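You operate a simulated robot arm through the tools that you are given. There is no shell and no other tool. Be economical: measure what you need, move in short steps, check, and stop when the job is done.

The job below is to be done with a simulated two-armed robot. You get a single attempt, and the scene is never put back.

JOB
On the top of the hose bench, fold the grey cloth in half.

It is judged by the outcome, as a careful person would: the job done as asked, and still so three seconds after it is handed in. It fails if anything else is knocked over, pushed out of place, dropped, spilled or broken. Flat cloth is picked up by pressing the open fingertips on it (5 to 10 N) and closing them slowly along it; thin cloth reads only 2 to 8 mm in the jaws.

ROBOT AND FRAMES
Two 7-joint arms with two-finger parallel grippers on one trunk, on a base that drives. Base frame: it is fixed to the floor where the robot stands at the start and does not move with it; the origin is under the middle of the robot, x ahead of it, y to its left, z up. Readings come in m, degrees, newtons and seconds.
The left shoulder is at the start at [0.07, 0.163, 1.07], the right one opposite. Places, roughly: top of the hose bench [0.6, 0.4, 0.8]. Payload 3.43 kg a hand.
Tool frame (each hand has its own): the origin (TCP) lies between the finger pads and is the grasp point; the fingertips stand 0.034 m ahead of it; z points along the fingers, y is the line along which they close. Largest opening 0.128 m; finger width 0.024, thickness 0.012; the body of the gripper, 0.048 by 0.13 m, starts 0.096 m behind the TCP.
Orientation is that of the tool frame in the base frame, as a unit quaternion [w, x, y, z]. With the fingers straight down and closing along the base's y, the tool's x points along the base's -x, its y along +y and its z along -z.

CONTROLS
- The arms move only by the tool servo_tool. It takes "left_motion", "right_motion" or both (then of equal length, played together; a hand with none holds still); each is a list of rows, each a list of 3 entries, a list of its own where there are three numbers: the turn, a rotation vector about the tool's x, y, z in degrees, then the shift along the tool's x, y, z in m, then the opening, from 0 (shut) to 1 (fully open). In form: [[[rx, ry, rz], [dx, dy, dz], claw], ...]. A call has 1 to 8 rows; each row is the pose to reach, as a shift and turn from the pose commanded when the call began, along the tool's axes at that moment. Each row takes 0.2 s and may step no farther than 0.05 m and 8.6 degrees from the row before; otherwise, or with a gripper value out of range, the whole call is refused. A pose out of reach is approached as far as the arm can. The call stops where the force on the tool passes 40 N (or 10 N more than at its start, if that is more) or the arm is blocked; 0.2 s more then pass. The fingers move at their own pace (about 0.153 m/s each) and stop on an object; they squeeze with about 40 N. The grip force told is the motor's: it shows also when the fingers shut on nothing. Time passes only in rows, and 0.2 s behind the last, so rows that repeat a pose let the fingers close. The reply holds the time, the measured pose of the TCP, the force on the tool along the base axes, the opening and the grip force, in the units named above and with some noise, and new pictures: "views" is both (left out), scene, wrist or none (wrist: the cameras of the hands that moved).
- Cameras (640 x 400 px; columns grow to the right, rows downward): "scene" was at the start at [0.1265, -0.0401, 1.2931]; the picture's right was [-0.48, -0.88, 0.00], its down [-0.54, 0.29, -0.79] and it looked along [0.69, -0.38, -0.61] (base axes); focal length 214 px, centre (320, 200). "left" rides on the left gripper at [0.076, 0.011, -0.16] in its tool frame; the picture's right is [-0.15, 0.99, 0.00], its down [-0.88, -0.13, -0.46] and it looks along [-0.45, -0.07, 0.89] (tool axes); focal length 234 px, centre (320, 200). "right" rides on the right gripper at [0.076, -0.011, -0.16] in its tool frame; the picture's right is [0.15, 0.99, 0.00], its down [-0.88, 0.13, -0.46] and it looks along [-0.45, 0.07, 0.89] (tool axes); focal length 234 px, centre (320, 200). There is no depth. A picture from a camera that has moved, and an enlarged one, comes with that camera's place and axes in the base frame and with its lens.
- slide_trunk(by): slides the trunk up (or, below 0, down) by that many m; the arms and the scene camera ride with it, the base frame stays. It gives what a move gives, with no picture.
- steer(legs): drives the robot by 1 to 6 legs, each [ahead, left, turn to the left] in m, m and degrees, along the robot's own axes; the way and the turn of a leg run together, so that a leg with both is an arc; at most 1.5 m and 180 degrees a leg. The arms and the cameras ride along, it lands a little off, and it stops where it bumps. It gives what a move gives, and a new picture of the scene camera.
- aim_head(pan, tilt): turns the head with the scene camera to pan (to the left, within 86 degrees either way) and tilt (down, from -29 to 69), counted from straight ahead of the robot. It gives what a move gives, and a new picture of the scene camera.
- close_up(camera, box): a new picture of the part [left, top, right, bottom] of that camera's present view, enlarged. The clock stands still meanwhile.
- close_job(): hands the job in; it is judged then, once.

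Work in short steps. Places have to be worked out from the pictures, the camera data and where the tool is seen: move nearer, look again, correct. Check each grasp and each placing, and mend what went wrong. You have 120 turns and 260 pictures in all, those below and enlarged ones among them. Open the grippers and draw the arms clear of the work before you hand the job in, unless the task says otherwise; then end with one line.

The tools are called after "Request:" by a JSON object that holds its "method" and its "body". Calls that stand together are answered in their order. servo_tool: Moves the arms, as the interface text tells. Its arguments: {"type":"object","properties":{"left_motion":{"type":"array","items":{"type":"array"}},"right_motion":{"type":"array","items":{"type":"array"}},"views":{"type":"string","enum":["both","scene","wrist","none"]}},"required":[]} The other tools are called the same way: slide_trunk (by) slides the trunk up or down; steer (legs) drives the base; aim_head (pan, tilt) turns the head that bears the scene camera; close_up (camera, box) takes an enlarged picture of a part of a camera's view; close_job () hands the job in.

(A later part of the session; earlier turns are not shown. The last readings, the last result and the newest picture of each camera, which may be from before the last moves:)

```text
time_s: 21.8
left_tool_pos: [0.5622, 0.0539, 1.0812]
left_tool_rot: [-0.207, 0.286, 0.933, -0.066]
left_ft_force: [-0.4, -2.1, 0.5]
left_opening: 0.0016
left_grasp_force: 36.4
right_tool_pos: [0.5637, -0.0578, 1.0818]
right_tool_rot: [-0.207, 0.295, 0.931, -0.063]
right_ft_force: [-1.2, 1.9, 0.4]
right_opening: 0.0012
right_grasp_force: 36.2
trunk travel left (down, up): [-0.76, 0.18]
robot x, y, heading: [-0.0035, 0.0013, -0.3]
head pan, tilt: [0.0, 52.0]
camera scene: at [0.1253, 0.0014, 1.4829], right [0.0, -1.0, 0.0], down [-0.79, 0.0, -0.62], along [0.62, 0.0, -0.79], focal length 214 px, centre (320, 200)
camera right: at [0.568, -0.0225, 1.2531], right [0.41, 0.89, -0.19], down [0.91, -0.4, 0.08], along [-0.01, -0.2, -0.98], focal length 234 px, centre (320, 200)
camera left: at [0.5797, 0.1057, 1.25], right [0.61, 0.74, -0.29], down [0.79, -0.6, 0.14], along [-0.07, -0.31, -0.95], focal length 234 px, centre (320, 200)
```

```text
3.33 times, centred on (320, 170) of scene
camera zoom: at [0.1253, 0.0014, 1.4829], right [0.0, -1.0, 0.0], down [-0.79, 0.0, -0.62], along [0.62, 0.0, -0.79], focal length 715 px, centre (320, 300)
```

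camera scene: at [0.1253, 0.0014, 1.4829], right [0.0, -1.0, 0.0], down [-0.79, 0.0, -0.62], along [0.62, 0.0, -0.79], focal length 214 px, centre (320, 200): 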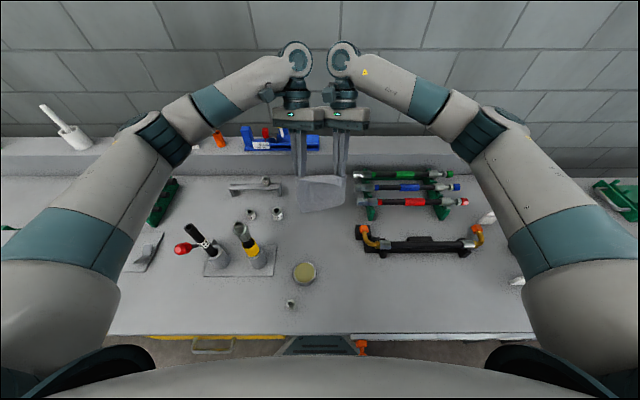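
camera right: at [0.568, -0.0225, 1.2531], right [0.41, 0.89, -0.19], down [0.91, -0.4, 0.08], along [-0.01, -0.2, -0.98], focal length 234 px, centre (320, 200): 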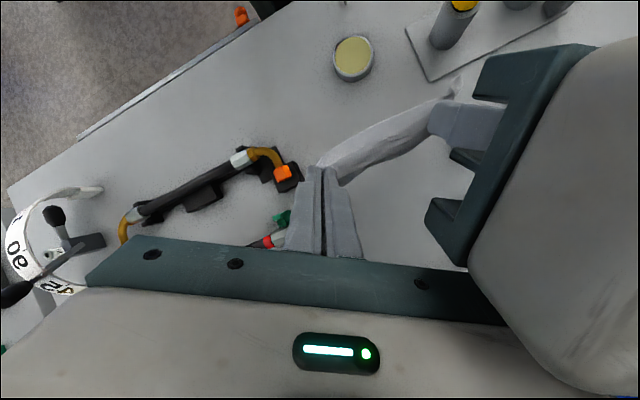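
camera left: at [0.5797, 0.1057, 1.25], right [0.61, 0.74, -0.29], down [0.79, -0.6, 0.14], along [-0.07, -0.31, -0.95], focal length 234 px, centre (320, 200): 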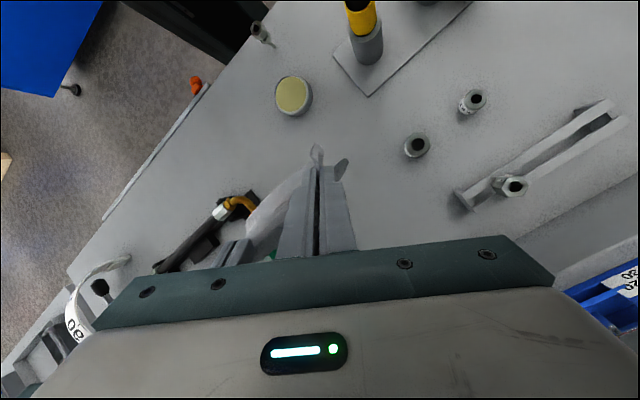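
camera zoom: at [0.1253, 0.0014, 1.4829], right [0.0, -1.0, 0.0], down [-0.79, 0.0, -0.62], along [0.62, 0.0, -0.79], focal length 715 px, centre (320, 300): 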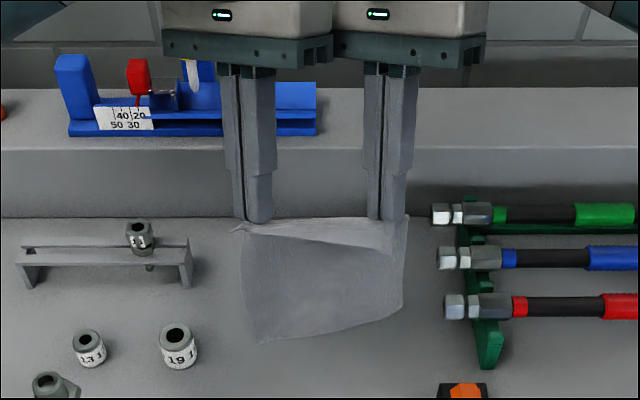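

The cloth hangs free and squared, with its bottom near z≈0.87. I'll move forward and down so the bottom edge meets the bench around x≈0.615.

Request:
{"method": "servo_tool", "body": {"left_motion": [[[0, 0, 0], [-0.0236, 0.0161, 0.0043], 0], [[0, 0, 0], [-0.0471, 0.0322, 0.0086], 0], [[0, 0, 0], [-0.0707, 0.0483, 0.0129], 0], [[0, 0, 0], [-0.074, 0.0507, 0.026], 0], [[0, 0, 0], [-0.077, 0.053, 0.0391], 0], [[0, 0, 0], [-0.077, 0.053, 0.0391], 0], [[0, 0, 0], [-0.077, 0.053, 0.0391], 0]], "right_motion": [[[0, 0, 0], [-0.0236, 0.0161, 0.0043], 0], [[0, 0, 0], [-0.0471, 0.0322, 0.0086], 0], [[0, 0, 0], [-0.0707, 0.0483, 0.0129], 0], [[0, 0, 0], [-0.074, 0.0507, 0.026], 0], [[0, 0, 0], [-0.077, 0.053, 0.0391], 0], [[0, 0, 0], [-0.077, 0.053, 0.0391], 0], [[0, 0, 0], [-0.077, 0.053, 0.0391], 0]]}}

Request:
{"method": "close_up", "body": {"camera": "scene", "box": [224, 110, 416, 230]}}

```text
time_s: 23.4
left_tool_pos: [0.6322, 0.0547, 1.0068]
left_tool_rot: [-0.206, 0.286, 0.933, -0.067]
left_ft_force: [0.2, -3.0, -0.6]
left_opening: 0.0016
left_grasp_force: 36.6
right_tool_pos: [0.6316, -0.0559, 1.0058]
right_tool_rot: [-0.207, 0.295, 0.931, -0.063]
right_ft_force: [0.3, 2.7, -1.2]
right_opening: 0.0009
right_grasp_force: 36.1
trunk travel left (down, up): [-0.76, 0.18]
robot x, y, heading: [-0.0016, -0.0013, -0.1]
head pan, tilt: [0.0, 52.0]
camera scene: at [0.1254, 0.0024, 1.4829], right [0.0, -1.0, 0.0], down [-0.79, 0.0, -0.62], along [0.62, 0.0, -0.79], focal length 214 px, centre (320, 200)
camera right: at [0.6364, -0.0226, 1.178], right [0.41, 0.89, -0.19], down [0.91, -0.4, 0.08], along [-0.01, -0.2, -0.98], focal length 234 px, centre (320, 200)
camera left: at [0.6485, 0.1066, 1.1748], right [0.61, 0.74, -0.29], down [0.79, -0.6, 0.14], along [-0.07, -0.31, -0.95], focal length 234 px, centre (320, 200)
```

scene: 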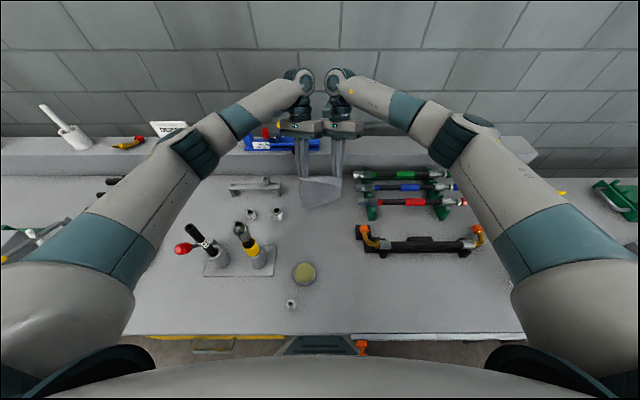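
right: 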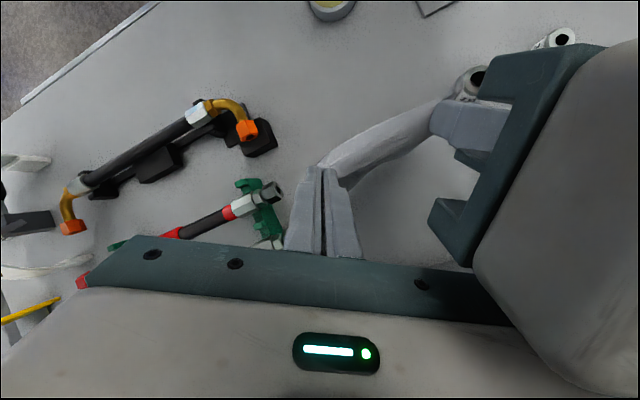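
left: 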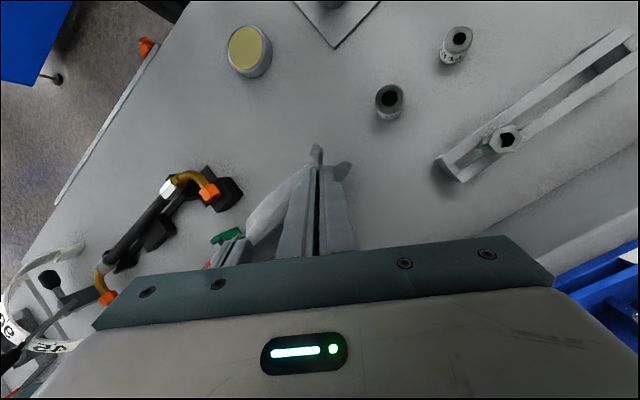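

```text
3.33 times, centred on (320, 170) of scene
camera zoom: at [0.1254, 0.0024, 1.4829], right [0.0, -1.0, 0.0], down [-0.79, 0.0, -0.62], along [0.62, 0.0, -0.79], focal length 715 px, centre (320, 300)
```

zoom: 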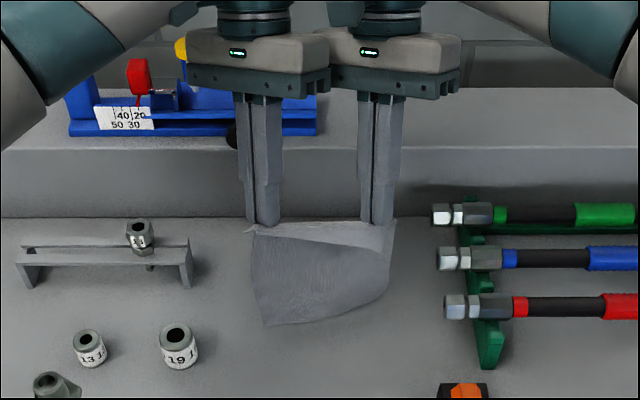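

The bottom edge is about to touch, near x≈0.64. Now I'll lower while moving back toward the robot to lay the far half flat.

Request:
{"method": "servo_tool", "body": {"left_motion": [[[0, 0, 0], [-0.0029, 0.0023, 0.0314], 0], [[0, 0, 0], [0.0004, 0.0004, 0.0586], 0], [[0, 0, 0], [0.0084, -0.0049, 0.0853], 0], [[0, 0, 0], [0.0163, -0.01, 0.1052], 0], [[0, 0, 0], [0.0245, -0.0154, 0.1208], 0], [[0, 0, 0], [0.0245, -0.0154, 0.1208], 0]], "right_motion": [[[0, 0, 0], [-0.0029, 0.0023, 0.0314], 0], [[0, 0, 0], [0.0004, 0.0004, 0.0586], 0], [[0, 0, 0], [0.0084, -0.0049, 0.0853], 0], [[0, 0, 0], [0.0163, -0.01, 0.1052], 0], [[0, 0, 0], [0.0245, -0.0154, 0.1208], 0], [[0, 0, 0], [0.0245, -0.0154, 0.1208], 0]]}}

Request:
{"method": "close_up", "body": {"camera": "scene", "box": [224, 110, 416, 230]}}

Request:
{"method": "close_up", "body": {"camera": "right", "box": [240, 60, 480, 260]}}

```text
time_s: 24.8
left_tool_pos: [0.5535, 0.0516, 0.9158]
left_tool_rot: [-0.203, 0.285, 0.935, -0.063]
left_ft_force: [0.6, -2.7, -0.1]
left_opening: 0.0015
left_grasp_force: 36.2
right_tool_pos: [0.5518, -0.0578, 0.9115]
right_tool_rot: [-0.206, 0.294, 0.931, -0.061]
right_ft_force: [-0.7, 2.0, -0.4]
right_opening: 0.001
right_grasp_force: 36.0
trunk travel left (down, up): [-0.76, 0.18]
robot x, y, heading: [-0.0025, 0.0003, -0.3]
head pan, tilt: [0.0, 52.0]
camera scene: at [0.1205, -0.0039, 1.4847], right [0.0, -1.0, 0.0], down [-0.79, 0.01, -0.62], along [0.62, 0.0, -0.79], focal length 214 px, centre (320, 200)
camera right: at [0.5555, -0.0249, 1.0843], right [0.41, 0.89, -0.18], down [0.91, -0.4, 0.08], along [0.0, -0.2, -0.98], focal length 234 px, centre (320, 200)
camera left: at [0.5685, 0.1028, 1.0848], right [0.61, 0.74, -0.28], down [0.79, -0.6, 0.14], along [-0.06, -0.31, -0.95], focal length 234 px, centre (320, 200)
```

scene: 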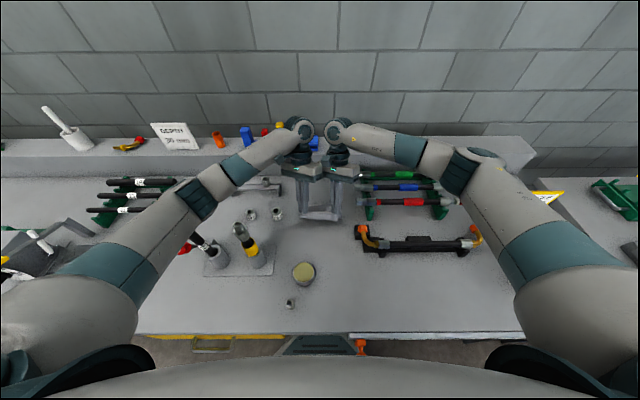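
right: 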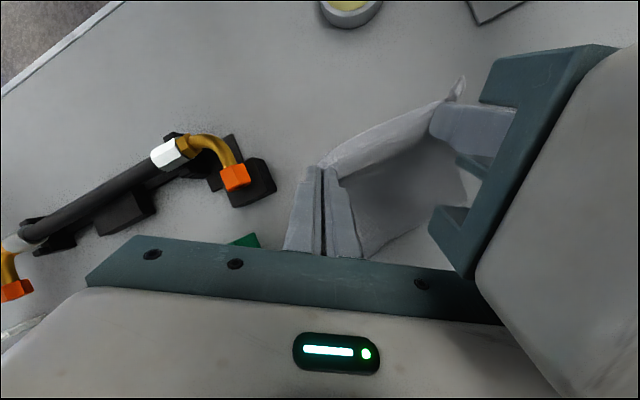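
left: 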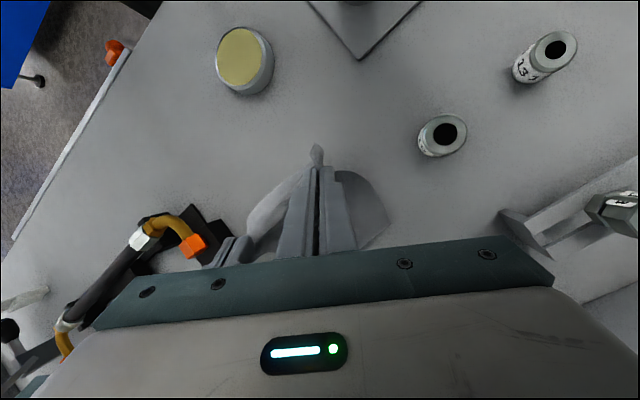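

```text
3.33 times, centred on (320, 170) of scene
camera zoom: at [0.1205, -0.0039, 1.4847], right [0.0, -1.0, 0.0], down [-0.79, 0.01, -0.62], along [0.62, 0.0, -0.79], focal length 715 px, centre (320, 300)
```

zoom: 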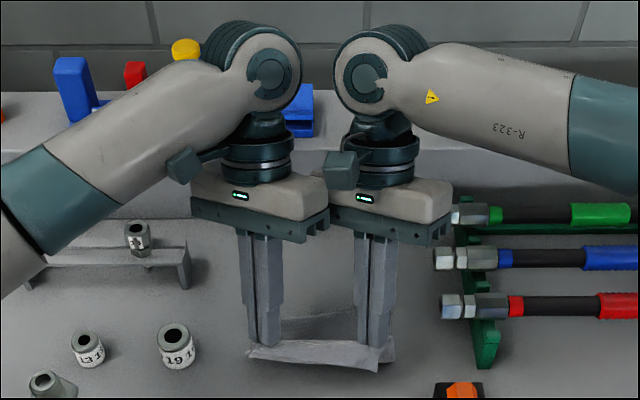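

```text
2.00 times, centred on (360, 160) of right
camera zoom: at [0.5555, -0.0249, 1.0843], right [0.41, 0.89, -0.18], down [0.91, -0.4, 0.08], along [0.0, -0.2, -0.98], focal length 468 px, centre (240, 280)
```

zoom: 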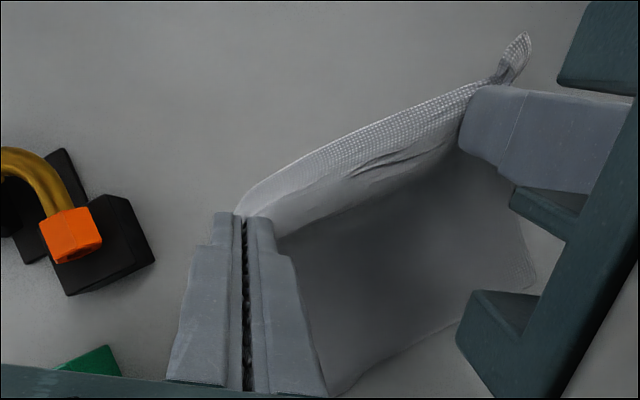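

The far half is lying flat, with its far edge running from (0.618, 0.072) to about (0.651, −0.085), rotated roughly 12°. I'll carry the hands over so each grip lands just inside its matching far corner, which puts the right hand farther forward.

Request:
{"method": "servo_tool", "body": {"left_motion": [[[0, 0, 0], [-0.0099, 0.0057, -0.0054], 0], [[0, 0, 0], [-0.0213, 0.0125, -0.0068], 0], [[0, 0, 0], [-0.0343, 0.0204, -0.0044], 0], [[0, 0, 0], [-0.0477, 0.0287, 0.0026], 0], [[0, 0, 0], [-0.0611, 0.0373, 0.0157], 0], [[0, 0, 0], [-0.0611, 0.0373, 0.0157], 0]], "right_motion": [[[0, 0, 0], [-0.0141, 0.0076, -0.0075], 0], [[0, 0, 0], [-0.0297, 0.0162, -0.0112], 0], [[0, 0, 0], [-0.0467, 0.0259, -0.011], 0], [[0, 0, 0], [-0.0637, 0.0358, -0.0064], 0], [[0, 0, 0], [-0.08, 0.0457, 0.0049], 0], [[0, 0, 0], [-0.08, 0.0457, 0.0049], 0]]}}

Request:
{"method": "close_up", "body": {"camera": "scene", "box": [224, 110, 416, 230]}}

Request:
{"method": "close_up", "body": {"camera": "right", "box": [240, 60, 480, 260]}}

```text
time_s: 26.1
left_tool_pos: [0.6097, 0.0496, 0.8639]
left_tool_rot: [-0.206, 0.289, 0.933, -0.068]
left_ft_force: [4.3, -11.8, -0.8]
left_opening: 0.0016
left_grasp_force: 37.0
right_tool_pos: [0.6334, -0.0637, 0.8651]
right_tool_rot: [-0.206, 0.294, 0.931, -0.065]
right_ft_force: [-3.9, 12.0, 0.8]
right_opening: 0.001
right_grasp_force: 35.4
trunk travel left (down, up): [-0.76, 0.18]
robot x, y, heading: [-0.0016, -0.0026, -0.2]
head pan, tilt: [0.0, 52.0]
camera scene: at [0.1231, 0.0042, 1.4825], right [-0.01, -1.0, 0.0], down [-0.79, 0.0, -0.62], along [0.62, -0.01, -0.79], focal length 214 px, centre (320, 200)
camera right: at [0.6378, -0.03, 1.037], right [0.41, 0.89, -0.19], down [0.91, -0.4, 0.08], along [-0.01, -0.2, -0.98], focal length 234 px, centre (320, 200)
camera left: at [0.6277, 0.1015, 1.0321], right [0.61, 0.73, -0.29], down [0.79, -0.6, 0.14], along [-0.07, -0.32, -0.95], focal length 234 px, centre (320, 200)
```

scene: 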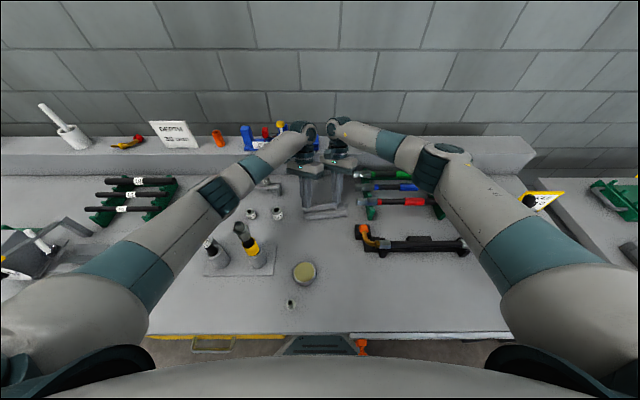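
right: 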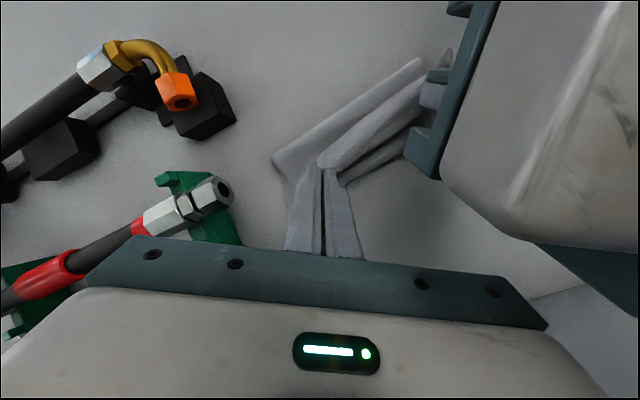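
left: 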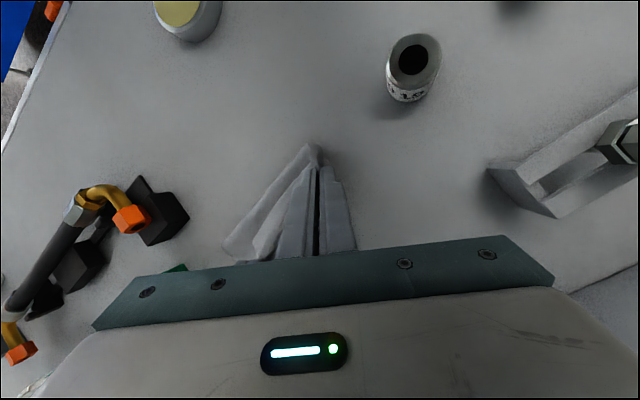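

```text
3.33 times, centred on (320, 170) of scene
camera zoom: at [0.1231, 0.0042, 1.4825], right [-0.01, -1.0, 0.0], down [-0.79, 0.0, -0.62], along [0.62, -0.01, -0.79], focal length 715 px, centre (320, 300)
```

zoom: 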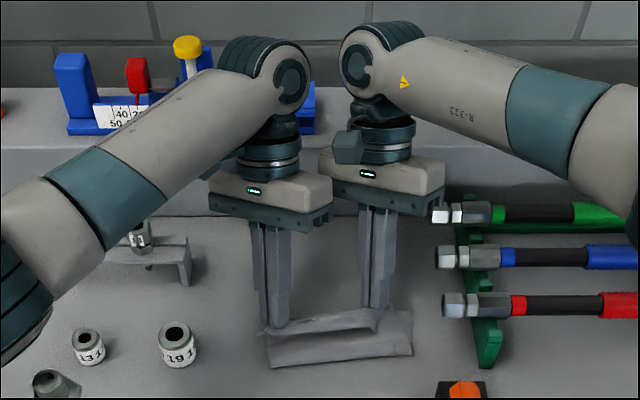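

```text
2.00 times, centred on (360, 160) of right
camera zoom: at [0.6378, -0.03, 1.037], right [0.41, 0.89, -0.19], down [0.91, -0.4, 0.08], along [-0.01, -0.2, -0.98], focal length 468 px, centre (240, 280)
```

zoom: 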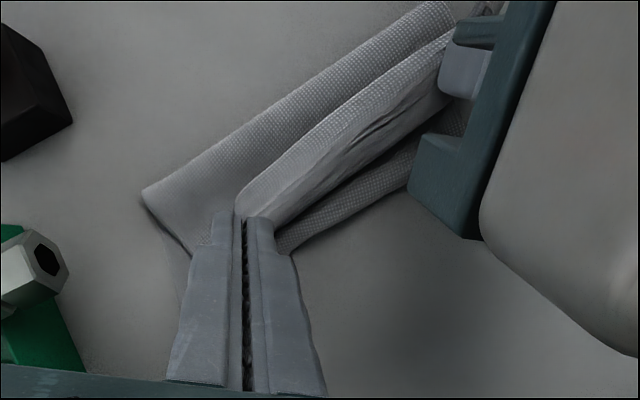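

I need a sharper look at where the far edge and the fold line are now.

Request:
{"method": "close_up", "body": {"camera": "scene", "box": [290, 180, 362, 225]}}

Request:
{"method": "close_up", "body": {"camera": "right", "box": [320, 130, 480, 250]}}

Request:
{"method": "close_up", "body": {"camera": "left", "box": [200, 130, 440, 260]}}

```text
8.89 times, centred on (326, 202) of scene
camera zoom: at [0.1231, 0.0042, 1.4825], right [-0.01, -1.0, 0.0], down [-0.79, 0.0, -0.62], along [0.62, -0.01, -0.79], focal length 1906 px, centre (267, 178)
```

zoom: 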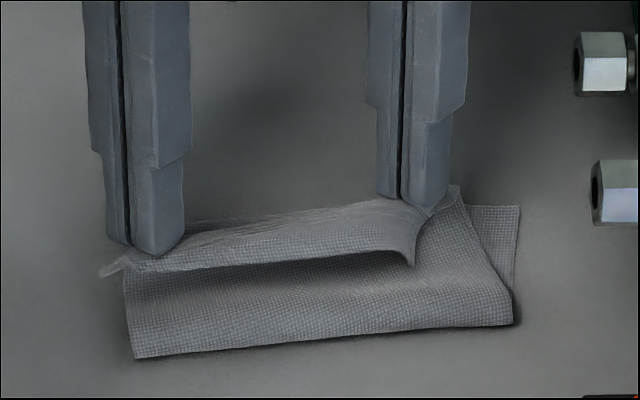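

```text
3.33 times, centred on (400, 190) of right
camera zoom: at [0.6378, -0.03, 1.037], right [0.41, 0.89, -0.19], down [0.91, -0.4, 0.08], along [-0.01, -0.2, -0.98], focal length 781 px, centre (53, 233)
```

zoom: 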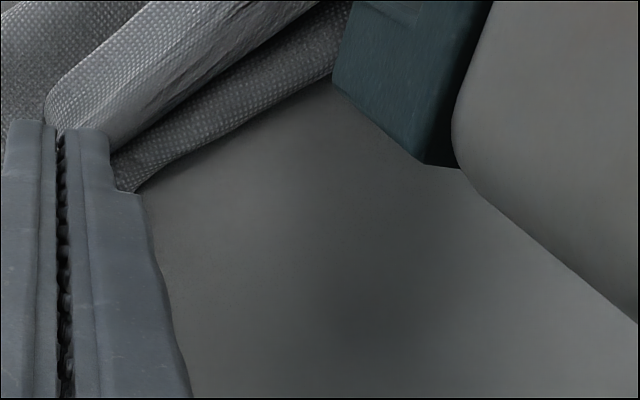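

```text
2.67 times, centred on (320, 195) of left
camera zoom: at [0.6277, 0.1015, 1.0321], right [0.61, 0.73, -0.29], down [0.79, -0.6, 0.14], along [-0.07, -0.32, -0.95], focal length 624 px, centre (320, 213)
```

zoom: 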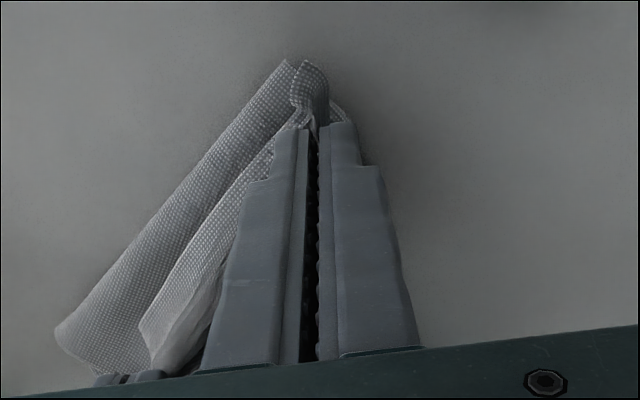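

This view shows the pinch makes the sheet leave the fingers toward +x, so folding away from the robot would double the edge back. The mirrored fold suits the grip: lay the free edge on the near side, lay half going away, then bring the gripped edge back toward me. I'll lift until the cloth hangs again and straighten the hands.

Request:
{"method": "servo_tool", "body": {"left_motion": [[[-2.01, -2.94, 0], [0.0164, -0.0109, -0.0217], 0], [[-4.02, -5.88, 0], [0.0328, -0.0217, -0.0435], 0], [[-6.03, -8.82, 0], [0.0492, -0.0326, -0.0652], 0], [[-8.04, -11.76, 0], [0.0655, -0.0435, -0.0869], 0], [[-10.05, -14.7, 0], [0.0819, -0.0544, -0.1086], 0], [[-12.06, -17.64, 0], [0.0983, -0.0652, -0.1304], 0], [[-14.1, -20.6, 0], [0.1147, -0.0761, -0.1521], 0], [[-14.1, -20.6, 0], [0.1147, -0.0761, -0.1521], 0]], "right_motion": [[[-2.01, -2.94, 0], [0.0191, -0.0122, -0.0203], 0], [[-4.02, -5.88, 0], [0.0382, -0.0244, -0.0407], 0], [[-6.03, -8.82, 0], [0.0573, -0.0366, -0.061], 0], [[-8.04, -11.76, 0], [0.0764, -0.0487, -0.0813], 0], [[-10.05, -14.7, 0], [0.0955, -0.0609, -0.1016], 0], [[-12.06, -17.64, 0], [0.1146, -0.0731, -0.122], 0], [[-14.1, -20.6, 0], [0.1337, -0.0853, -0.1423], 0], [[-14.1, -20.6, 0], [0.1337, -0.0853, -0.1423], 0]], "views": "scene"}}

Request:
{"method": "close_up", "body": {"camera": "scene", "box": [256, 130, 384, 230]}}

```text
time_s: 27.9
left_tool_pos: [0.5532, 0.0557, 1.0607]
left_tool_rot: [-0.001, 0.292, 0.957, -0.002]
left_ft_force: [1.3, -5.0, -0.8]
left_opening: 0.0016
left_grasp_force: 36.8
right_tool_pos: [0.5501, -0.0581, 1.0616]
right_tool_rot: [0.0, 0.302, 0.953, -0.001]
right_ft_force: [0.8, 5.2, -0.2]
right_opening: 0.0007
right_grasp_force: 35.6
trunk travel left (down, up): [-0.76, 0.18]
robot x, y, heading: [-0.0015, -0.0015, -0.2]
head pan, tilt: [0.0, 52.0]
camera scene: at [0.1269, 0.0023, 1.4827], right [0.0, -1.0, 0.0], down [-0.79, 0.0, -0.61], along [0.61, 0.0, -0.79], focal length 214 px, centre (320, 200)
```

scene: 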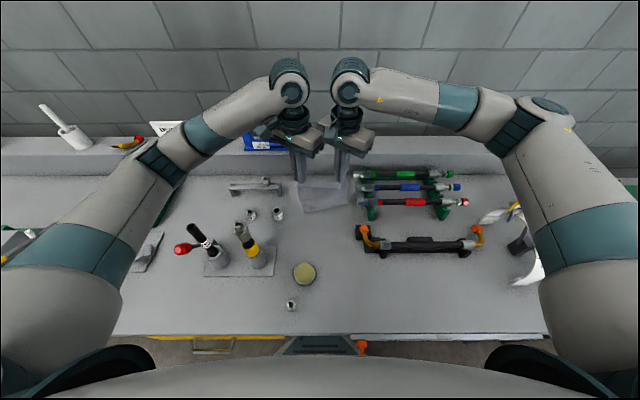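

```text
4.00 times, centred on (320, 180) of scene
camera zoom: at [0.1269, 0.0023, 1.4827], right [0.0, -1.0, 0.0], down [-0.79, 0.0, -0.61], along [0.61, 0.0, -0.79], focal length 858 px, centre (320, 280)
```

zoom: 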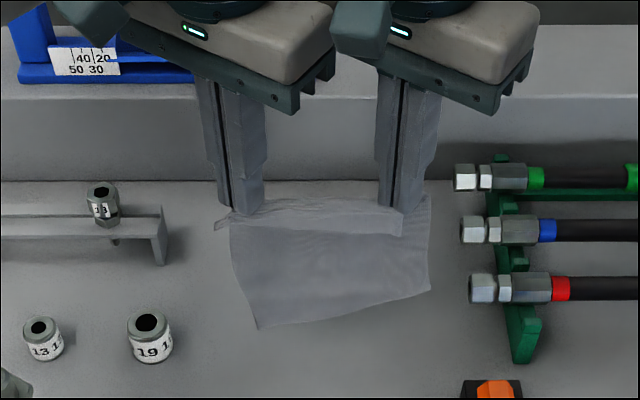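

The cloth hangs free. Now I'll lower it so the free edge touches at x≈0.53–0.56, then sweep away from me and down to lay that half flat.

Request:
{"method": "servo_tool", "body": {"left_motion": [[[0, 0, 0], [0.0149, -0.0102, 0.02], 0], [[0, 0, 0], [0.0289, -0.0198, 0.04], 0], [[0, 0, 0], [0.0248, -0.017, 0.06], 0], [[0, 0, 0], [0.0099, -0.0068, 0.085], 0], [[0, 0, 0], [-0.0083, 0.0057, 0.11], 0], [[0, 0, 0], [-0.0289, 0.0198, 0.135], 0], [[0, 0, 0], [-0.0495, 0.0339, 0.155], 0], [[0, 0, 0], [-0.0701, 0.048, 0.175], 0]], "right_motion": [[[0, 0, 0], [0.0149, -0.0102, 0.02], 0], [[0, 0, 0], [0.0289, -0.0198, 0.04], 0], [[0, 0, 0], [0.0248, -0.017, 0.06], 0], [[0, 0, 0], [0.0099, -0.0068, 0.085], 0], [[0, 0, 0], [-0.0083, 0.0057, 0.11], 0], [[0, 0, 0], [-0.0289, 0.0198, 0.135], 0], [[0, 0, 0], [-0.0495, 0.0339, 0.155], 0], [[0, 0, 0], [-0.0701, 0.048, 0.175], 0]], "views": "scene"}}

Request:
{"method": "close_up", "body": {"camera": "scene", "box": [272, 160, 368, 235]}}

```text
time_s: 29.8
left_tool_pos: [0.637, 0.0542, 0.8827]
left_tool_rot: [-0.001, 0.294, 0.956, -0.003]
left_ft_force: [1.3, -2.4, -0.1]
left_opening: 0.0016
left_grasp_force: 36.5
right_tool_pos: [0.637, -0.0576, 0.8855]
right_tool_rot: [0.0, 0.301, 0.954, -0.002]
right_ft_force: [-0.3, 1.8, 0.5]
right_opening: 0.0009
right_grasp_force: 35.2
trunk travel left (down, up): [-0.76, 0.18]
robot x, y, heading: [-0.0003, 0.0033, -0.1]
head pan, tilt: [0.0, 52.0]
camera scene: at [0.1272, 0.0023, 1.4828], right [0.0, -1.0, 0.0], down [-0.79, 0.0, -0.61], along [0.61, 0.0, -0.79], focal length 214 px, centre (320, 200)
```

scene: 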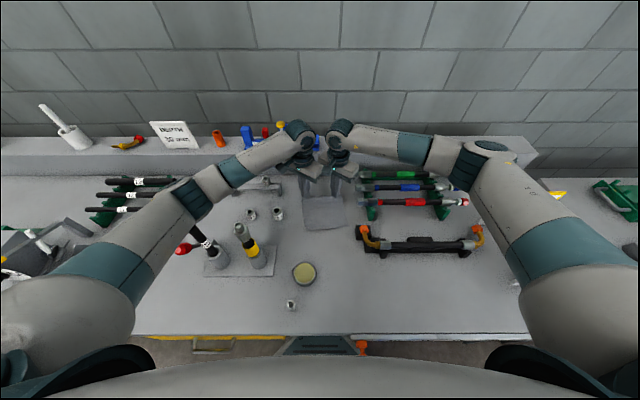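

```text
5.33 times, centred on (320, 198) of scene
camera zoom: at [0.1272, 0.0023, 1.4828], right [0.0, -1.0, 0.0], down [-0.79, 0.0, -0.61], along [0.61, 0.0, -0.79], focal length 1144 px, centre (320, 213)
```

zoom: 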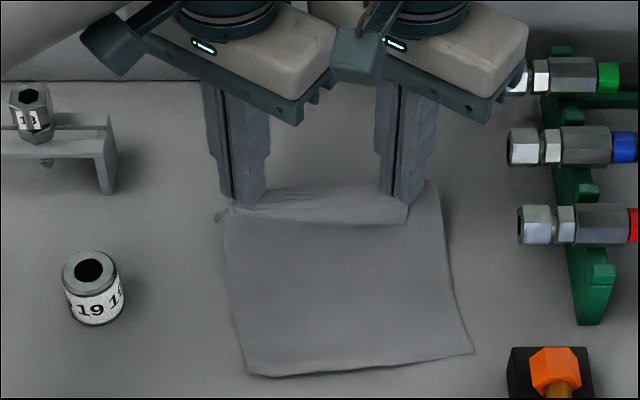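

The half on the bench lies flat, with its near edge from (0.516, 0.050) to (0.533, −0.104). Now I'll bring the gripped edge up and back toward me so each grip ends just inside the matching near corner. I'll stop partway to look.

Request:
{"method": "servo_tool", "body": {"left_motion": [[[0, 0, 0], [-0.0025, 0.0017, -0.019], 0], [[0, 0, 0], [0.0109, -0.0123, -0.028], 0], [[0, 0, 0], [0.0276, -0.0304, -0.025], 0], [[0, 0, 0], [0.0421, -0.0464, -0.016], 0], [[0, 0, 0], [0.0544, -0.0603, 0], 0], [[0, 0, 0], [0.0544, -0.0603, 0], 0]], "right_motion": [[[0, 0, 0], [-0.0025, 0.0017, -0.019], 0], [[0, 0, 0], [0.0093, -0.0112, -0.028], 0], [[0, 0, 0], [0.0228, -0.0268, -0.025], 0], [[0, 0, 0], [0.0357, -0.0415, -0.016], 0], [[0, 0, 0], [0.0466, -0.0541, 0], 0], [[0, 0, 0], [0.0466, -0.0541, 0], 0]], "views": "both"}}

Request:
{"method": "close_up", "body": {"camera": "scene", "box": [272, 160, 368, 235]}}

```text
time_s: 31.1
left_tool_pos: [0.5822, 0.0343, 0.9328]
left_tool_rot: [0.038, 0.29, 0.956, 0.014]
left_ft_force: [-1.4, -14.2, -4.1]
left_opening: 0.0014
left_grasp_force: 36.4
right_tool_pos: [0.5634, -0.0792, 0.898]
right_tool_rot: [0.002, 0.301, 0.954, 0.006]
right_ft_force: [1.9, 13.0, 3.9]
right_opening: 0.0008
right_grasp_force: 36.0
trunk travel left (down, up): [-0.76, 0.18]
robot x, y, heading: [0.0015, 0.0023, -0.2]
head pan, tilt: [0.0, 52.0]
camera scene: at [0.1166, -0.0062, 1.4907], right [0.0, -1.0, -0.01], down [-0.78, 0.01, -0.62], along [0.62, 0.0, -0.78], focal length 214 px, centre (320, 200)
camera right: at [0.4921, -0.0457, 1.0557], right [0.45, 0.89, 0.01], down [0.79, -0.4, 0.46], along [0.41, -0.2, -0.89], focal length 234 px, centre (320, 200)
camera left: at [0.5133, 0.0836, 1.0875], right [0.67, 0.74, 0.06], down [0.62, -0.6, 0.5], along [0.41, -0.3, -0.86], focal length 234 px, centre (320, 200)
```

scene: 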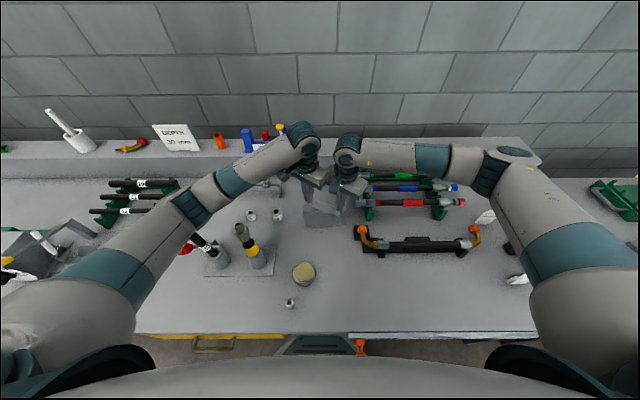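
right: 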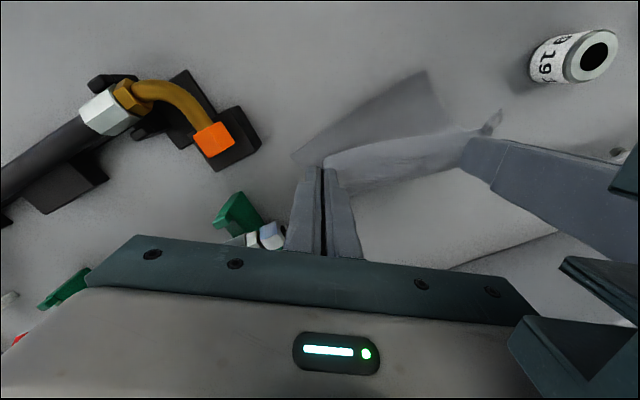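
left: 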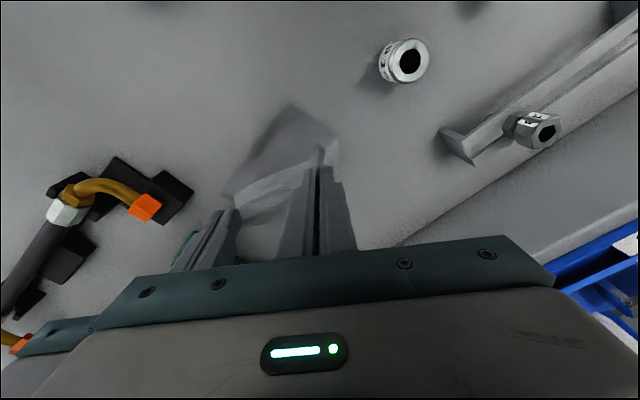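

```text
5.33 times, centred on (320, 198) of scene
camera zoom: at [0.1166, -0.0062, 1.4907], right [0.0, -1.0, -0.01], down [-0.78, 0.01, -0.62], along [0.62, 0.0, -0.78], focal length 1144 px, centre (320, 213)
```

zoom: 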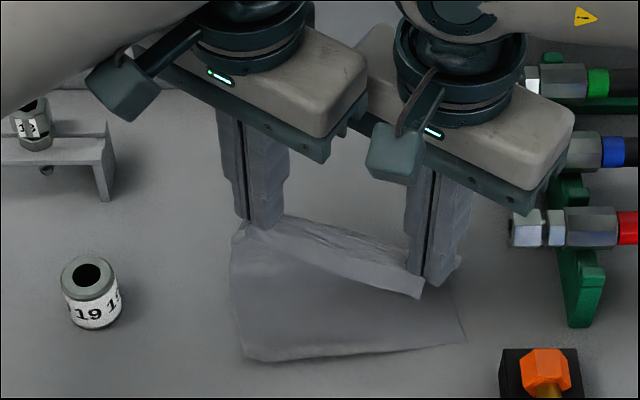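

The left arm is held off its commanded pose again, with its forearm against the rod. I'll raise the trunk in small steps, lowering the hands to compensate.

Request:
{"method": "slide_trunk", "body": {"by": 0.05}}

Request:
{"method": "close_up", "body": {"camera": "scene", "box": [140, 130, 380, 280]}}

```text
time_s: 32.1
left_tool_pos: [0.5569, 0.0355, 0.932]
left_tool_rot: [0.0, 0.293, 0.956, -0.002]
left_ft_force: [0.3, -2.9, 0.6]
left_opening: 0.0014
left_grasp_force: 37.0
right_tool_pos: [0.5668, -0.0749, 0.9336]
right_tool_rot: [-0.001, 0.3, 0.954, -0.003]
right_ft_force: [-0.7, 2.4, 0.5]
right_opening: 0.0007
right_grasp_force: 35.4
trunk travel left (down, up): [-0.81, 0.13]
robot x, y, heading: [-0.0022, 0.0011, -0.2]
head pan, tilt: [0.0, 52.0]
```

```text
2.67 times, centred on (260, 205) of scene
camera zoom: at [0.1271, 0.0044, 1.5311], right [0.0, -1.0, 0.0], down [-0.79, 0.0, -0.61], along [0.61, 0.0, -0.79], focal length 572 px, centre (480, 187)
```

zoom: 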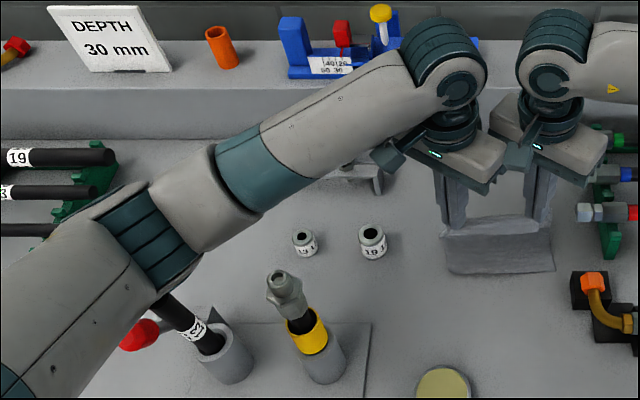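

Both hands are back on their commanded poses. I'll gain more elbow height by alternating small hand lowerings with trunk raises.

Request:
{"method": "servo_tool", "body": {"left_motion": [[[0, 0, 0], [-0.016, 0.011, 0.015], 0], [[0, 0, 0], [-0.025, 0.017, 0.03], 0], [[0, 0, 0], [-0.025, 0.017, 0.03], 0]], "right_motion": [[[0, 0, 0], [-0.016, 0.011, 0.015], 0], [[0, 0, 0], [-0.025, 0.017, 0.03], 0], [[0, 0, 0], [-0.025, 0.017, 0.03], 0]], "views": "none"}}

Request:
{"method": "slide_trunk", "body": {"by": 0.06}}

Request:
{"method": "servo_tool", "body": {"left_motion": [[[0, 0, 0], [0, 0, 0.02], 0], [[0, 0, 0], [0, 0, 0.04], 0], [[0, 0, 0], [0, 0, 0.06], 0], [[0, 0, 0], [0, 0, 0.06], 0]], "right_motion": [[[0, 0, 0], [0, 0, 0.02], 0], [[0, 0, 0], [0, 0, 0.04], 0], [[0, 0, 0], [0, 0, 0.06], 0], [[0, 0, 0], [0, 0, 0.06], 0]], "views": "none"}}

Request:
{"method": "slide_trunk", "body": {"by": 0.06}}

Request:
{"method": "close_up", "body": {"camera": "scene", "box": [140, 130, 380, 280]}}

```text
time_s: 32.9
left_tool_pos: [0.5948, 0.041, 0.9072]
left_tool_rot: [0.003, 0.292, 0.956, -0.001]
left_ft_force: [0.3, -4.4, -0.6]
left_opening: 0.0016
left_grasp_force: 36.8
right_tool_pos: [0.5996, -0.0707, 0.9061]
right_tool_rot: [-0.001, 0.302, 0.953, -0.003]
right_ft_force: [-1.2, 3.5, 0.0]
right_opening: 0.0008
right_grasp_force: 35.6
trunk travel left (down, up): [-0.81, 0.13]
robot x, y, heading: [0.0006, 0.003, -0.3]
head pan, tilt: [0.0, 52.0]
```

```text
time_s: 33.9
left_tool_pos: [0.5866, 0.0345, 0.9629]
left_tool_rot: [0.0, 0.293, 0.956, -0.002]
left_ft_force: [0.5, -3.4, 0.3]
left_opening: 0.0014
left_grasp_force: 36.4
right_tool_pos: [0.5972, -0.0756, 0.9666]
right_tool_rot: [0.001, 0.302, 0.953, -0.001]
right_ft_force: [-0.7, 2.6, 0.5]
right_opening: 0.0009
right_grasp_force: 35.7
trunk travel left (down, up): [-0.87, 0.07]
robot x, y, heading: [0.0034, -0.0004, 0.1]
head pan, tilt: [0.0, 52.0]
```

```text
time_s: 34.9
left_tool_pos: [0.5868, 0.0349, 0.9023]
left_tool_rot: [-0.001, 0.293, 0.956, -0.004]
left_ft_force: [0.4, -2.2, -0.5]
left_opening: 0.0014
left_grasp_force: 36.4
right_tool_pos: [0.5961, -0.0761, 0.9077]
right_tool_rot: [0.0, 0.301, 0.954, 0.0]
right_ft_force: [-0.2, 3.7, -0.1]
right_opening: 0.0009
right_grasp_force: 35.8
trunk travel left (down, up): [-0.87, 0.07]
robot x, y, heading: [0.0014, 0.0015, -0.1]
head pan, tilt: [0.0, 52.0]
```

```text
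time_s: 35.9
left_tool_pos: [0.5866, 0.0342, 0.9633]
left_tool_rot: [-0.001, 0.293, 0.956, -0.003]
left_ft_force: [0.5, -2.5, -0.3]
left_opening: 0.0015
left_grasp_force: 36.4
right_tool_pos: [0.5955, -0.0767, 0.9684]
right_tool_rot: [0.0, 0.301, 0.953, -0.001]
right_ft_force: [0.1, 2.8, 0.4]
right_opening: 0.0008
right_grasp_force: 36.1
trunk travel left (down, up): [-0.93, 0.01]
robot x, y, heading: [-0.0003, -0.0, 0.1]
head pan, tilt: [0.0, 52.0]
```

```text
2.67 times, centred on (260, 205) of scene
camera zoom: at [0.1259, 0.0024, 1.6528], right [0.0, -1.0, 0.0], down [-0.79, 0.0, -0.62], along [0.62, 0.0, -0.79], focal length 572 px, centre (480, 187)
```

zoom: 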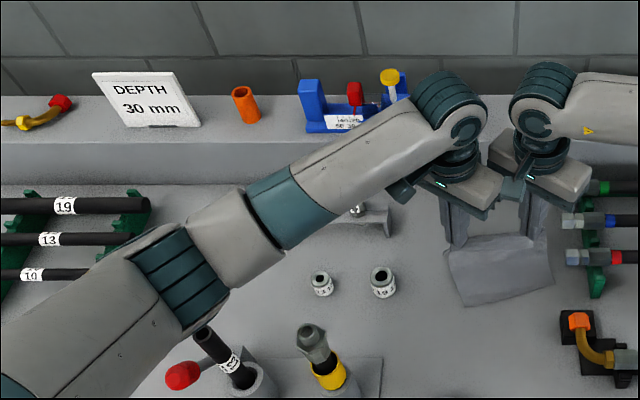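

The trunk is now high and the rod is clear. I'll lower and sweep forward again to re-lay the lower half, then re-measure its near edge.

Request:
{"method": "servo_tool", "body": {"left_motion": [[[0, 0, 0], [-0.012, 0.0085, 0.03], 0], [[0, 0, 0], [-0.025, 0.017, 0.055], 0], [[0, 0, 0], [-0.042, 0.0283, 0.075], 0], [[0, 0, 0], [-0.055, 0.0376, 0.083], 0], [[0, 0, 0], [-0.055, 0.0376, 0.083], 0]], "right_motion": [[[0, 0, 0], [-0.012, 0.0085, 0.03], 0], [[0, 0, 0], [-0.025, 0.017, 0.055], 0], [[0, 0, 0], [-0.042, 0.0283, 0.075], 0], [[0, 0, 0], [-0.055, 0.0376, 0.083], 0], [[0, 0, 0], [-0.055, 0.0376, 0.083], 0]], "views": "scene"}}

Request:
{"method": "close_up", "body": {"camera": "scene", "box": [272, 170, 368, 245]}}

```text
time_s: 37.1
left_tool_pos: [0.6522, 0.0348, 0.8814]
left_tool_rot: [0.0, 0.294, 0.956, -0.002]
left_ft_force: [0.0, -3.7, 1.0]
left_opening: 0.0016
left_grasp_force: 35.8
right_tool_pos: [0.6622, -0.0774, 0.8837]
right_tool_rot: [0.0, 0.302, 0.953, -0.001]
right_ft_force: [-0.8, 3.2, -0.3]
right_opening: 0.0013
right_grasp_force: 36.3
trunk travel left (down, up): [-0.93, 0.01]
robot x, y, heading: [0.0002, 0.0011, -0.1]
head pan, tilt: [0.0, 52.0]
camera scene: at [0.125, 0.0024, 1.6529], right [0.0, -1.0, 0.0], down [-0.79, 0.0, -0.62], along [0.62, 0.0, -0.79], focal length 214 px, centre (320, 200)
```

scene: 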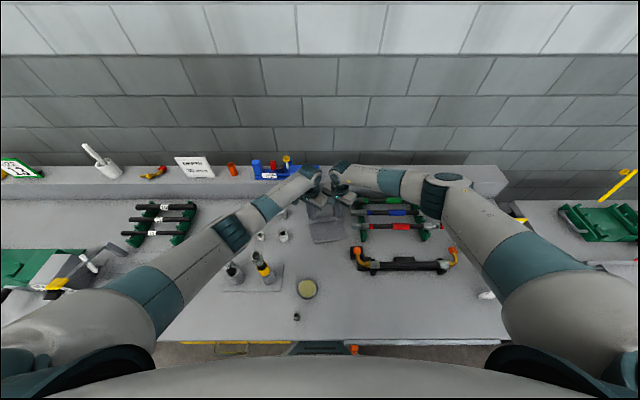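

```text
5.33 times, centred on (320, 208) of scene
camera zoom: at [0.125, 0.0024, 1.6529], right [0.0, -1.0, 0.0], down [-0.79, 0.0, -0.62], along [0.62, 0.0, -0.79], focal length 1144 px, centre (320, 160)
```

zoom: 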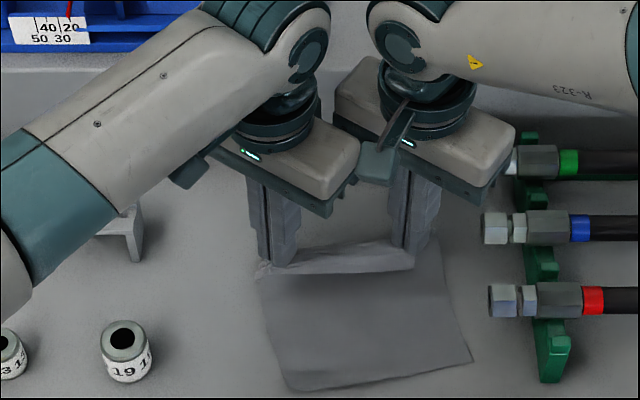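

The near edge now runs from (0.554, 0.027) to (0.580, −0.124). I'll fold back toward it: lift, come over, and pause before the final lowering.

Request:
{"method": "servo_tool", "body": {"left_motion": [[[0, 0, 0], [-0.0124, 0.0085, 0.004], 0], [[0, 0, 0], [-0.0124, 0.0085, -0.02], 0], [[0, 0, 0], [-0.0022, -0.0014, -0.0275], 0], [[0, 0, 0], [0.0117, -0.0183, -0.0245], 0], [[0, 0, 0], [0.0243, -0.0344, -0.0135], 0], [[0, 0, 0], [0.0342, -0.0465, 0.0035], 0], [[0, 0, 0], [0.0342, -0.0465, 0.0035], 0]], "right_motion": [[[0, 0, 0], [-0.0124, 0.0085, 0.004], 0], [[0, 0, 0], [-0.0124, 0.0085, -0.02], 0], [[0, 0, 0], [-0.0021, -0.0013, -0.0275], 0], [[0, 0, 0], [0.01, -0.0168, -0.0245], 0], [[0, 0, 0], [0.0206, -0.0312, -0.0135], 0], [[0, 0, 0], [0.0289, -0.042, 0.0035], 0], [[0, 0, 0], [0.0289, -0.042, 0.0035], 0]], "views": "both"}}

Request:
{"method": "close_up", "body": {"camera": "scene", "box": [272, 170, 368, 245]}}

```text
time_s: 38.7
left_tool_pos: [0.5999, 0.0147, 0.8768]
left_tool_rot: [-0.001, 0.293, 0.956, -0.003]
left_ft_force: [1.3, -3.4, -0.3]
left_opening: 0.0015
left_grasp_force: 36.3
right_tool_pos: [0.6145, -0.0938, 0.883]
right_tool_rot: [0.0, 0.301, 0.954, -0.001]
right_ft_force: [-1.1, 2.5, -0.8]
right_opening: 0.0009
right_grasp_force: 36.0
trunk travel left (down, up): [-0.93, 0.01]
robot x, y, heading: [-0.0015, 0.0015, -0.0]
head pan, tilt: [0.0, 52.0]
camera scene: at [0.1262, 0.0027, 1.6528], right [0.0, -1.0, 0.0], down [-0.79, 0.0, -0.62], along [0.62, 0.0, -0.79], focal length 214 px, centre (320, 200)
camera right: at [0.5461, -0.0592, 1.0403], right [0.45, 0.89, 0.0], down [0.8, -0.4, 0.46], along [0.41, -0.21, -0.89], focal length 234 px, centre (320, 200)
camera left: at [0.5438, 0.0661, 1.0369], right [0.68, 0.74, 0.0], down [0.66, -0.6, 0.46], along [0.33, -0.31, -0.89], focal length 234 px, centre (320, 200)
```

scene: 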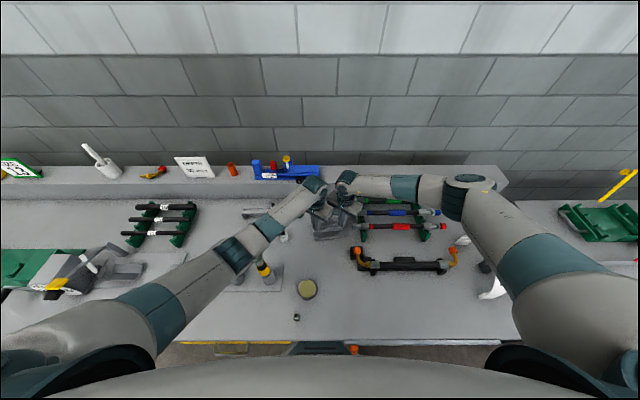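
right: 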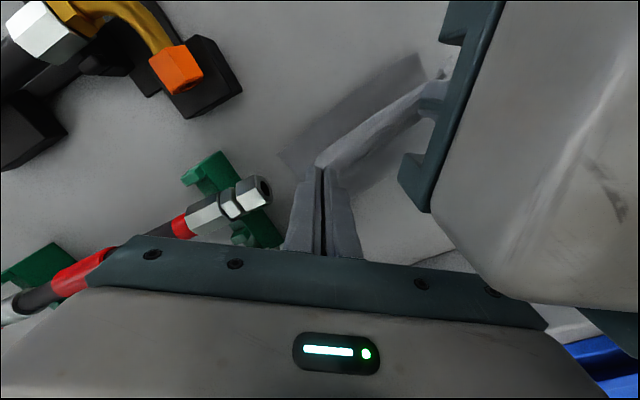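
left: 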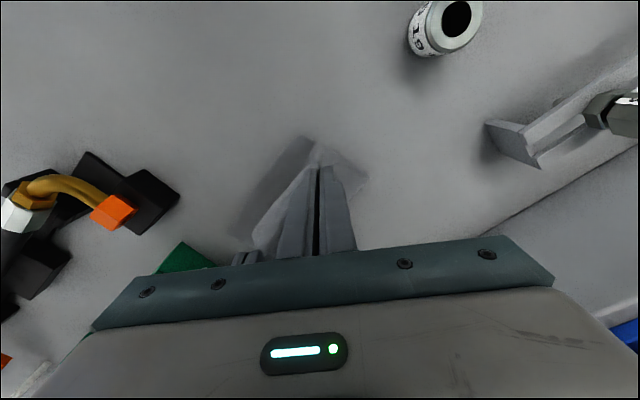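

```text
5.33 times, centred on (320, 208) of scene
camera zoom: at [0.1262, 0.0027, 1.6528], right [0.0, -1.0, 0.0], down [-0.79, 0.0, -0.62], along [0.62, 0.0, -0.79], focal length 1144 px, centre (320, 160)
```

zoom: 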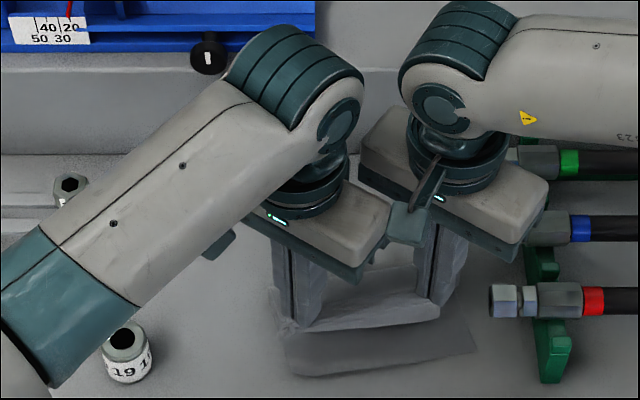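

The lower layer held and its near edge is now at x≈0.567–0.593. Only a small move back remains, then lowering to the cloth.

Request:
{"method": "servo_tool", "body": {"left_motion": [[[0, 0, 0], [0.004, -0.006, 0.01], 0], [[0, 0, 0], [0.006, -0.009, 0.02], 0], [[0, 0, 0], [0.006, -0.009, 0.028], 0], [[0, 0, 0], [0.006, -0.009, 0.033], 0], [[0, 0, 0], [0.006, -0.009, 0.033], 0]], "right_motion": [[[0, 0, 0], [0.001, -0.006, 0.012], 0], [[0, 0, 0], [0.0016, -0.0084, 0.024], 0], [[0, 0, 0], [0.0016, -0.0084, 0.033], 0], [[0, 0, 0], [0.0016, -0.0084, 0.038], 0], [[0, 0, 0], [0.0016, -0.0084, 0.038], 0]], "views": "wrist"}}

Request:
{"method": "close_up", "body": {"camera": "scene", "box": [296, 185, 360, 235]}}

```text
time_s: 39.9
left_tool_pos: [0.5888, 0.0099, 0.8438]
left_tool_rot: [-0.001, 0.293, 0.956, -0.002]
left_ft_force: [1.3, -5.3, 0.6]
left_opening: 0.0015
left_grasp_force: 36.1
right_tool_pos: [0.6084, -0.1, 0.8441]
right_tool_rot: [0.0, 0.301, 0.953, 0.0]
right_ft_force: [-1.1, 4.4, 1.1]
right_opening: 0.0012
right_grasp_force: 35.4
trunk travel left (down, up): [-0.93, 0.01]
robot x, y, heading: [-0.0021, 0.0033, -0.4]
head pan, tilt: [0.0, 52.0]
camera right: at [0.5402, -0.0653, 1.0021], right [0.45, 0.89, 0.0], down [0.8, -0.4, 0.46], along [0.41, -0.21, -0.89], focal length 234 px, centre (320, 200)
camera left: at [0.5327, 0.0611, 1.0043], right [0.68, 0.74, 0.0], down [0.66, -0.6, 0.46], along [0.33, -0.31, -0.89], focal length 234 px, centre (320, 200)
```

right: 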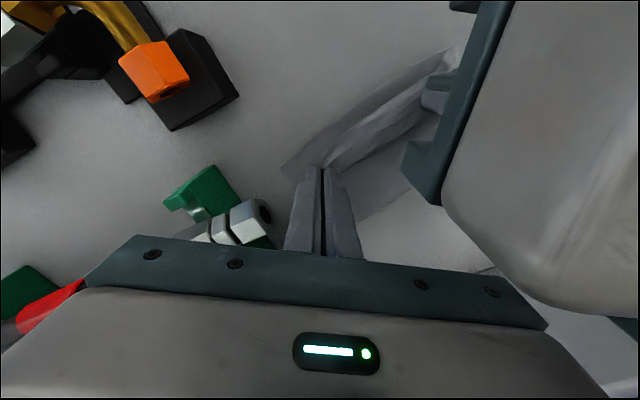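
left: 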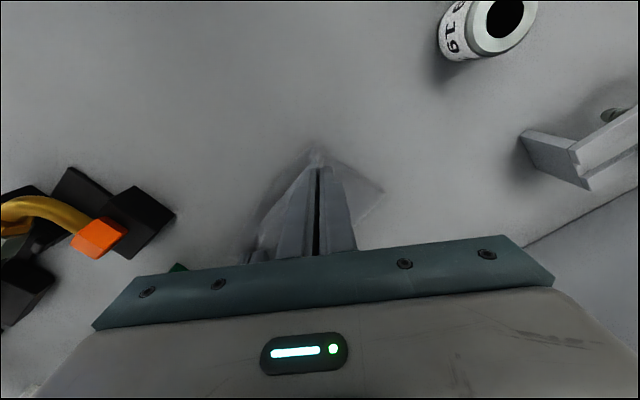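

```text
8.00 times, centred on (328, 210) of scene
camera zoom: at [0.1255, 0.0025, 1.6529], right [0.0, -1.0, 0.0], down [-0.79, 0.0, -0.62], along [0.62, 0.0, -0.79], focal length 1716 px, centre (256, 120)
```

zoom: 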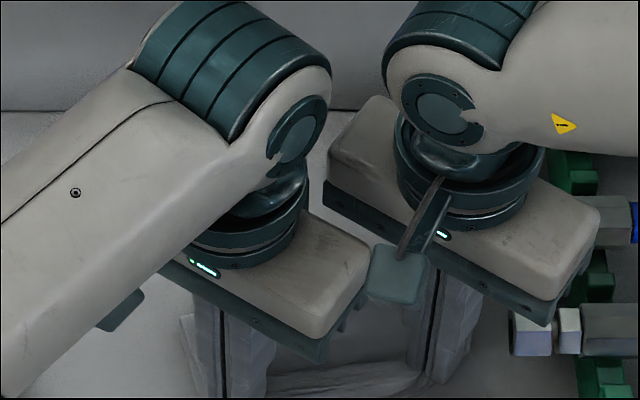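

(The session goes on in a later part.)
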